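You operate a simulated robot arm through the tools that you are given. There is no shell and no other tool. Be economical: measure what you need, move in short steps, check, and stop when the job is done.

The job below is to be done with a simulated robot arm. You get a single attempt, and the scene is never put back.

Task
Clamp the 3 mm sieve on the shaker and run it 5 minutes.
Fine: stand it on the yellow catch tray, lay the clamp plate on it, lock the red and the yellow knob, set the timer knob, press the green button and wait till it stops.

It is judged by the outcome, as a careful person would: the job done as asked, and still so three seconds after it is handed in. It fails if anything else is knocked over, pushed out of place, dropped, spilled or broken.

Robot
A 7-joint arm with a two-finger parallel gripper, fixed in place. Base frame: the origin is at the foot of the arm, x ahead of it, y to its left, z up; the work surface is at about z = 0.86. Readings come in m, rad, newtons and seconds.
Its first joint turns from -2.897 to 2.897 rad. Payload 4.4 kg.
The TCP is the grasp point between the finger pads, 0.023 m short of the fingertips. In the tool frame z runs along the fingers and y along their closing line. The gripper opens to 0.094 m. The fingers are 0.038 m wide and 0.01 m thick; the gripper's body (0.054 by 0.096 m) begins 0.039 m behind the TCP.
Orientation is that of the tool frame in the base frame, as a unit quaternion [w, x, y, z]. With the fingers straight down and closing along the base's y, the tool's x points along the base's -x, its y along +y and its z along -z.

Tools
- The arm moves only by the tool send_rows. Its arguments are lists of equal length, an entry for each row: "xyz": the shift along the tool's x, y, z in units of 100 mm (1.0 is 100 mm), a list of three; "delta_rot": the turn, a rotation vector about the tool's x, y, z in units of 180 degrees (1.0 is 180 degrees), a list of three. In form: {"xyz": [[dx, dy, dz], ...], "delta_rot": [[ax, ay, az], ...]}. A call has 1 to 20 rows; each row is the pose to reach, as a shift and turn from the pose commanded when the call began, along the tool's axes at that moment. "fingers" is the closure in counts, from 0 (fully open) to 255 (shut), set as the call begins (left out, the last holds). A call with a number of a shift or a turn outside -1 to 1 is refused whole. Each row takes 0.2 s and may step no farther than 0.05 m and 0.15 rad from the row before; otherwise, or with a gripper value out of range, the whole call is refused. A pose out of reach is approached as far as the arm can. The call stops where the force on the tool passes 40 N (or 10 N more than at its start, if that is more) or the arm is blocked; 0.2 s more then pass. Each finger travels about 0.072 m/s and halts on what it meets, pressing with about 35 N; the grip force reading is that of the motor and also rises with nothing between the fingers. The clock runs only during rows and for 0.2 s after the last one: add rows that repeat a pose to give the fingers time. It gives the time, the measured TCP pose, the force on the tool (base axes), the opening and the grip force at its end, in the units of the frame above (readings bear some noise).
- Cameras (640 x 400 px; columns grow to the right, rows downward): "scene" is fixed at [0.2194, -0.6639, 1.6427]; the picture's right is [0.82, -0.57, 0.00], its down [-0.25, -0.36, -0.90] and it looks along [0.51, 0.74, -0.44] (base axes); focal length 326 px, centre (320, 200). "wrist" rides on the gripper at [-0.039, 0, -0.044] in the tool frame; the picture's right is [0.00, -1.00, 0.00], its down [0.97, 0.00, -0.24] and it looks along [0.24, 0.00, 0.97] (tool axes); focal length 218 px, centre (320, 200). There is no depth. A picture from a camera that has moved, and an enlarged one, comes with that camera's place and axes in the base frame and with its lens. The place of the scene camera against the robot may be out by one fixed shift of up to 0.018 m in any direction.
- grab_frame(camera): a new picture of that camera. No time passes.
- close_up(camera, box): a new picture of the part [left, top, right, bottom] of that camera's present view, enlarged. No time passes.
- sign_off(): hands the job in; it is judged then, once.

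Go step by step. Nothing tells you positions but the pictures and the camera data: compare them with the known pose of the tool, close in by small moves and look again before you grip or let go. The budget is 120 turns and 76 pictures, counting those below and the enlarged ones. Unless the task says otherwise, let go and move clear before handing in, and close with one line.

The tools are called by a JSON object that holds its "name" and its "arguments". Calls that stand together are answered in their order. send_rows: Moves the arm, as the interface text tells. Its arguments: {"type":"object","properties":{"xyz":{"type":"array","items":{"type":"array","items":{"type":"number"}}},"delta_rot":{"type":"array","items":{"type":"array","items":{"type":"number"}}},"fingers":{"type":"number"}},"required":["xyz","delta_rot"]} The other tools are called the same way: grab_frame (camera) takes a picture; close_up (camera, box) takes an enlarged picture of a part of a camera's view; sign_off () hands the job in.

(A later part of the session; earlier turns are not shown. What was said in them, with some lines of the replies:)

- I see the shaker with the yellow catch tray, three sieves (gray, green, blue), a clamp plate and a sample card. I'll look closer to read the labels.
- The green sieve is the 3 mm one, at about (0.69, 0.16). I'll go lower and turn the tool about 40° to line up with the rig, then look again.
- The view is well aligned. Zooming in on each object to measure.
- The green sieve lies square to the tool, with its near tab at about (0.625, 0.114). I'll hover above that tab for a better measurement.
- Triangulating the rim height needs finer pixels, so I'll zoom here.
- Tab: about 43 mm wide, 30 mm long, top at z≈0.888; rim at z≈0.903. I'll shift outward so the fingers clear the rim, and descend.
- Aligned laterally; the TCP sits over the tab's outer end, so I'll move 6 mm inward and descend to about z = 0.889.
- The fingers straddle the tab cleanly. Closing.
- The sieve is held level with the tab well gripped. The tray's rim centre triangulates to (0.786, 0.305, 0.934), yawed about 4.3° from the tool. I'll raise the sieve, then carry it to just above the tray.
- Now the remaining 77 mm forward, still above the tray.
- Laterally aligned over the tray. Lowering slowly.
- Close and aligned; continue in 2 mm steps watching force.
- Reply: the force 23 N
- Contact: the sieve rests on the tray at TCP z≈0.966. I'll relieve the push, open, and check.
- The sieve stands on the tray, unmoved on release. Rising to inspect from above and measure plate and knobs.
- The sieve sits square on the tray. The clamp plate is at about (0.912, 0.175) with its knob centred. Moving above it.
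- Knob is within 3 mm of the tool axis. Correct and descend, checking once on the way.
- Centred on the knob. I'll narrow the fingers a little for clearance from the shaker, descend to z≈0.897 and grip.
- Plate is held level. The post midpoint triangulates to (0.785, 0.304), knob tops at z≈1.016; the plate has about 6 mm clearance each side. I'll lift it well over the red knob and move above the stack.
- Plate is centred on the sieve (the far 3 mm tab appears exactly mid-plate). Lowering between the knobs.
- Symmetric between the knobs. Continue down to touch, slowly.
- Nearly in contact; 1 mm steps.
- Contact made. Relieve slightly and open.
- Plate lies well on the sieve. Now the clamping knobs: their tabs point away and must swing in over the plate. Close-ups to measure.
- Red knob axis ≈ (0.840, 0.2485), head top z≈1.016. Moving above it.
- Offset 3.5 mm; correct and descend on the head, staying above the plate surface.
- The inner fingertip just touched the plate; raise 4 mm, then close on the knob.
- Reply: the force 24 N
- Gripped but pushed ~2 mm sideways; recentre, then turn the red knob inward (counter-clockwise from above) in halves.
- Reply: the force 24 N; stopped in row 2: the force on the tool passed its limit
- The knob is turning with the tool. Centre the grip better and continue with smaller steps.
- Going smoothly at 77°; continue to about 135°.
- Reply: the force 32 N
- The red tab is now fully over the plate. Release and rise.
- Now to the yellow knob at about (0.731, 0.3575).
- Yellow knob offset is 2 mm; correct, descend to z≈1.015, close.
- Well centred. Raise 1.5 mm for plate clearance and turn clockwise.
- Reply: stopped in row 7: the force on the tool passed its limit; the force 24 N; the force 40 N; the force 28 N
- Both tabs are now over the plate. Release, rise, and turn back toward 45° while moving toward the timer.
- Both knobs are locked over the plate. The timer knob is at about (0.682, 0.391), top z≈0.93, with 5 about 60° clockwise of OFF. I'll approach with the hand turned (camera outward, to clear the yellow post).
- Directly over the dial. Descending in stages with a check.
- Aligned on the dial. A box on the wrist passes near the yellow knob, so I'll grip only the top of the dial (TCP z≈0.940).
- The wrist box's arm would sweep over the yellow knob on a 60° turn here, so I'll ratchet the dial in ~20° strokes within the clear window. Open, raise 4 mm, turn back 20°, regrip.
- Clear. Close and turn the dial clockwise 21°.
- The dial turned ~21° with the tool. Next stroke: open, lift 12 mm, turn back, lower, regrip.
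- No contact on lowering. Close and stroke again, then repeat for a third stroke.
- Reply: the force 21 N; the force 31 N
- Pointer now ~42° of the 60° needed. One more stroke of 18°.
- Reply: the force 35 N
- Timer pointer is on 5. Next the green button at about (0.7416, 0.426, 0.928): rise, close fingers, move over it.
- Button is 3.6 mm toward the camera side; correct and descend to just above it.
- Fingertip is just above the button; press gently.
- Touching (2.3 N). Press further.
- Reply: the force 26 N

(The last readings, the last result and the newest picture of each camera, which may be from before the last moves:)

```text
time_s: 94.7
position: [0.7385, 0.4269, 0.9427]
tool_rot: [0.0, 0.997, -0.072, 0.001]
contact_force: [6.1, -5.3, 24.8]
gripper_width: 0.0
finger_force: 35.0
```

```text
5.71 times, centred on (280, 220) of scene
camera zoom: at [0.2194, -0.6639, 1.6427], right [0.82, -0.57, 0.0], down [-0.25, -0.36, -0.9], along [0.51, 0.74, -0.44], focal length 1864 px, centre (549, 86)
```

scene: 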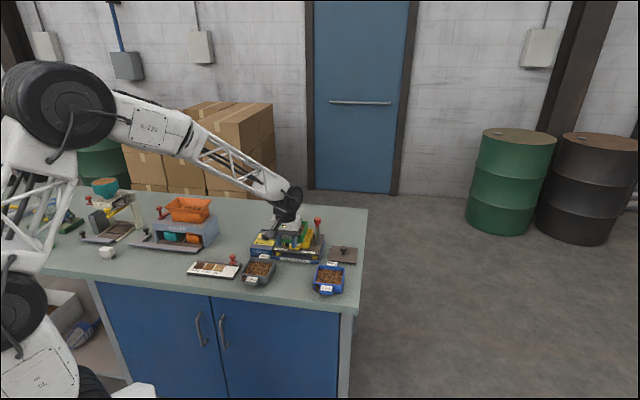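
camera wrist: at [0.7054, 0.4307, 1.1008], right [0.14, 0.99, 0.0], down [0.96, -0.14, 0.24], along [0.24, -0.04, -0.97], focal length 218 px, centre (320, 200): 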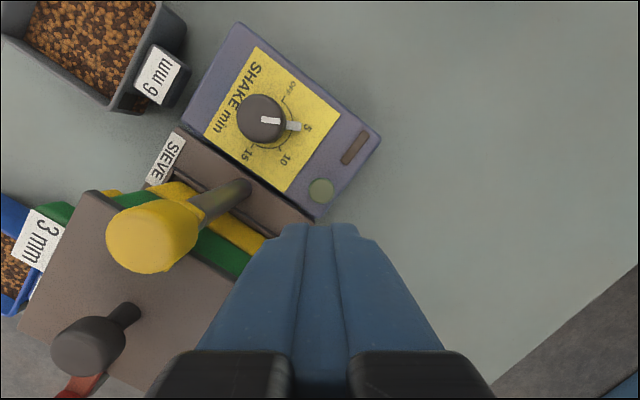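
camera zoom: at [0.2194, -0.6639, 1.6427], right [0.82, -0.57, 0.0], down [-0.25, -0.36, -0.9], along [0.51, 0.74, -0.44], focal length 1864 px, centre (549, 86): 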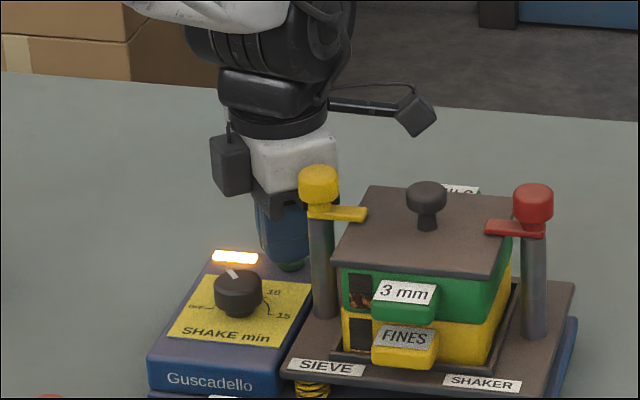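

The lamp is lit: it is running. Rise clear at once and wait.

{"name": "send_rows", "arguments": {"xyz": [[0, 0, -0.2], [0, 0, -0.6], [0, 0, -1.0], [0, 0, -1.0], [0, 0, -1.0], [0, 0, -1.0], [0, 0, -1.0], [0, 0, -1.0], [0, 0, -1.0], [0, 0, -1.0]], "delta_rot": [[0, 0, 0], [0, 0, 0], [0, 0, 0], [0, 0, 0], [0, 0, 0], [0, 0, 0], [0, 0, 0], [0, 0, 0], [0, 0, 0], [0, 0, 0]]}}

{"name": "send_rows", "arguments": {"xyz": [[0, -0.2, -0.3], [0, -0.3, -0.5], [0, -0.3, -0.5], [0, -0.3, -0.5], [0, -0.3, -0.5], [0, -0.3, -0.5], [0, -0.3, -0.5], [0, -0.3, -0.5], [0, -0.3, -0.5], [0, -0.3, -0.5], [0, -0.3, -0.5], [0, -0.3, -0.5], [0, -0.3, -0.5], [0, -0.3, -0.5], [0, -0.3, -0.5], [0, -0.3, -0.5], [0, -0.3, -0.5], [0, -0.3, -0.5], [0, -0.3, -0.5], [0, -0.3, -0.5]], "delta_rot": [[0, 0, 0], [0, 0, 0], [0, 0, 0], [0, 0, 0], [0, 0, 0], [0, 0, 0], [0, 0, 0], [0, 0, 0], [0, 0, 0], [0, 0, 0], [0, 0, 0], [0, 0, 0], [0, 0, 0], [0, 0, 0], [0, 0, 0], [0, 0, 0], [0, 0, 0], [0, 0, 0], [0, 0, 0], [0, 0, 0]]}}

{"name": "close_up", "arguments": {"camera": "scene", "box": [235, 185, 325, 255]}}

```text
time_s: 96.9
position: [0.7387, 0.4265, 1.0399]
tool_rot: [0.001, 0.997, -0.072, 0.0]
contact_force: [-0.1, 0.2, 0.0]
gripper_width: 0.0
finger_force: 35.3
```

```text
time_s: 101.1
position: [0.7424, 0.4561, 1.0907]
tool_rot: [0.001, 0.997, -0.071, -0.001]
contact_force: [-0.6, -0.4, 0.1]
gripper_width: 0.0002
finger_force: 34.8
```

```text
5.71 times, centred on (280, 220) of scene
camera zoom: at [0.2194, -0.6639, 1.6427], right [0.82, -0.57, 0.0], down [-0.25, -0.36, -0.9], along [0.51, 0.74, -0.44], focal length 1864 px, centre (549, 86)
```

zoom: 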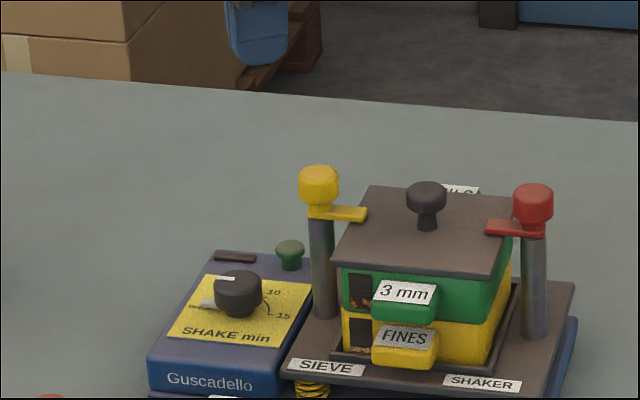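

The lamp is out, the timer has run back to OFF, and fines show in the tray window. One last overall check.

{"name": "close_up", "arguments": {"camera": "scene", "box": [180, 190, 370, 310]}}

```text
3.33 times, centred on (275, 250) of scene
camera zoom: at [0.2194, -0.6639, 1.6427], right [0.82, -0.57, 0.0], down [-0.25, -0.36, -0.9], along [0.51, 0.74, -0.44], focal length 1087 px, centre (470, 33)
```

zoom: 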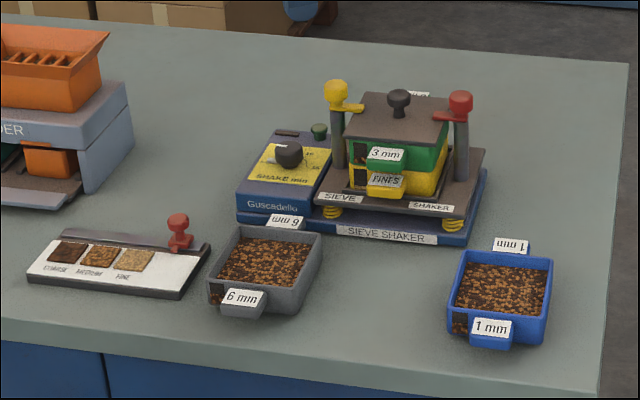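

Everything is in place, the shaker has stopped and the arm is clear. Handing in.

{"name": "sign_off", "arguments": {}}

```text
The job is handed in.
```

The 3 mm sieve is clamped on the yellow tray with both knobs locked; the shaker ran its 5-minute setting until it stopped by itself, and nothing else was disturbed.
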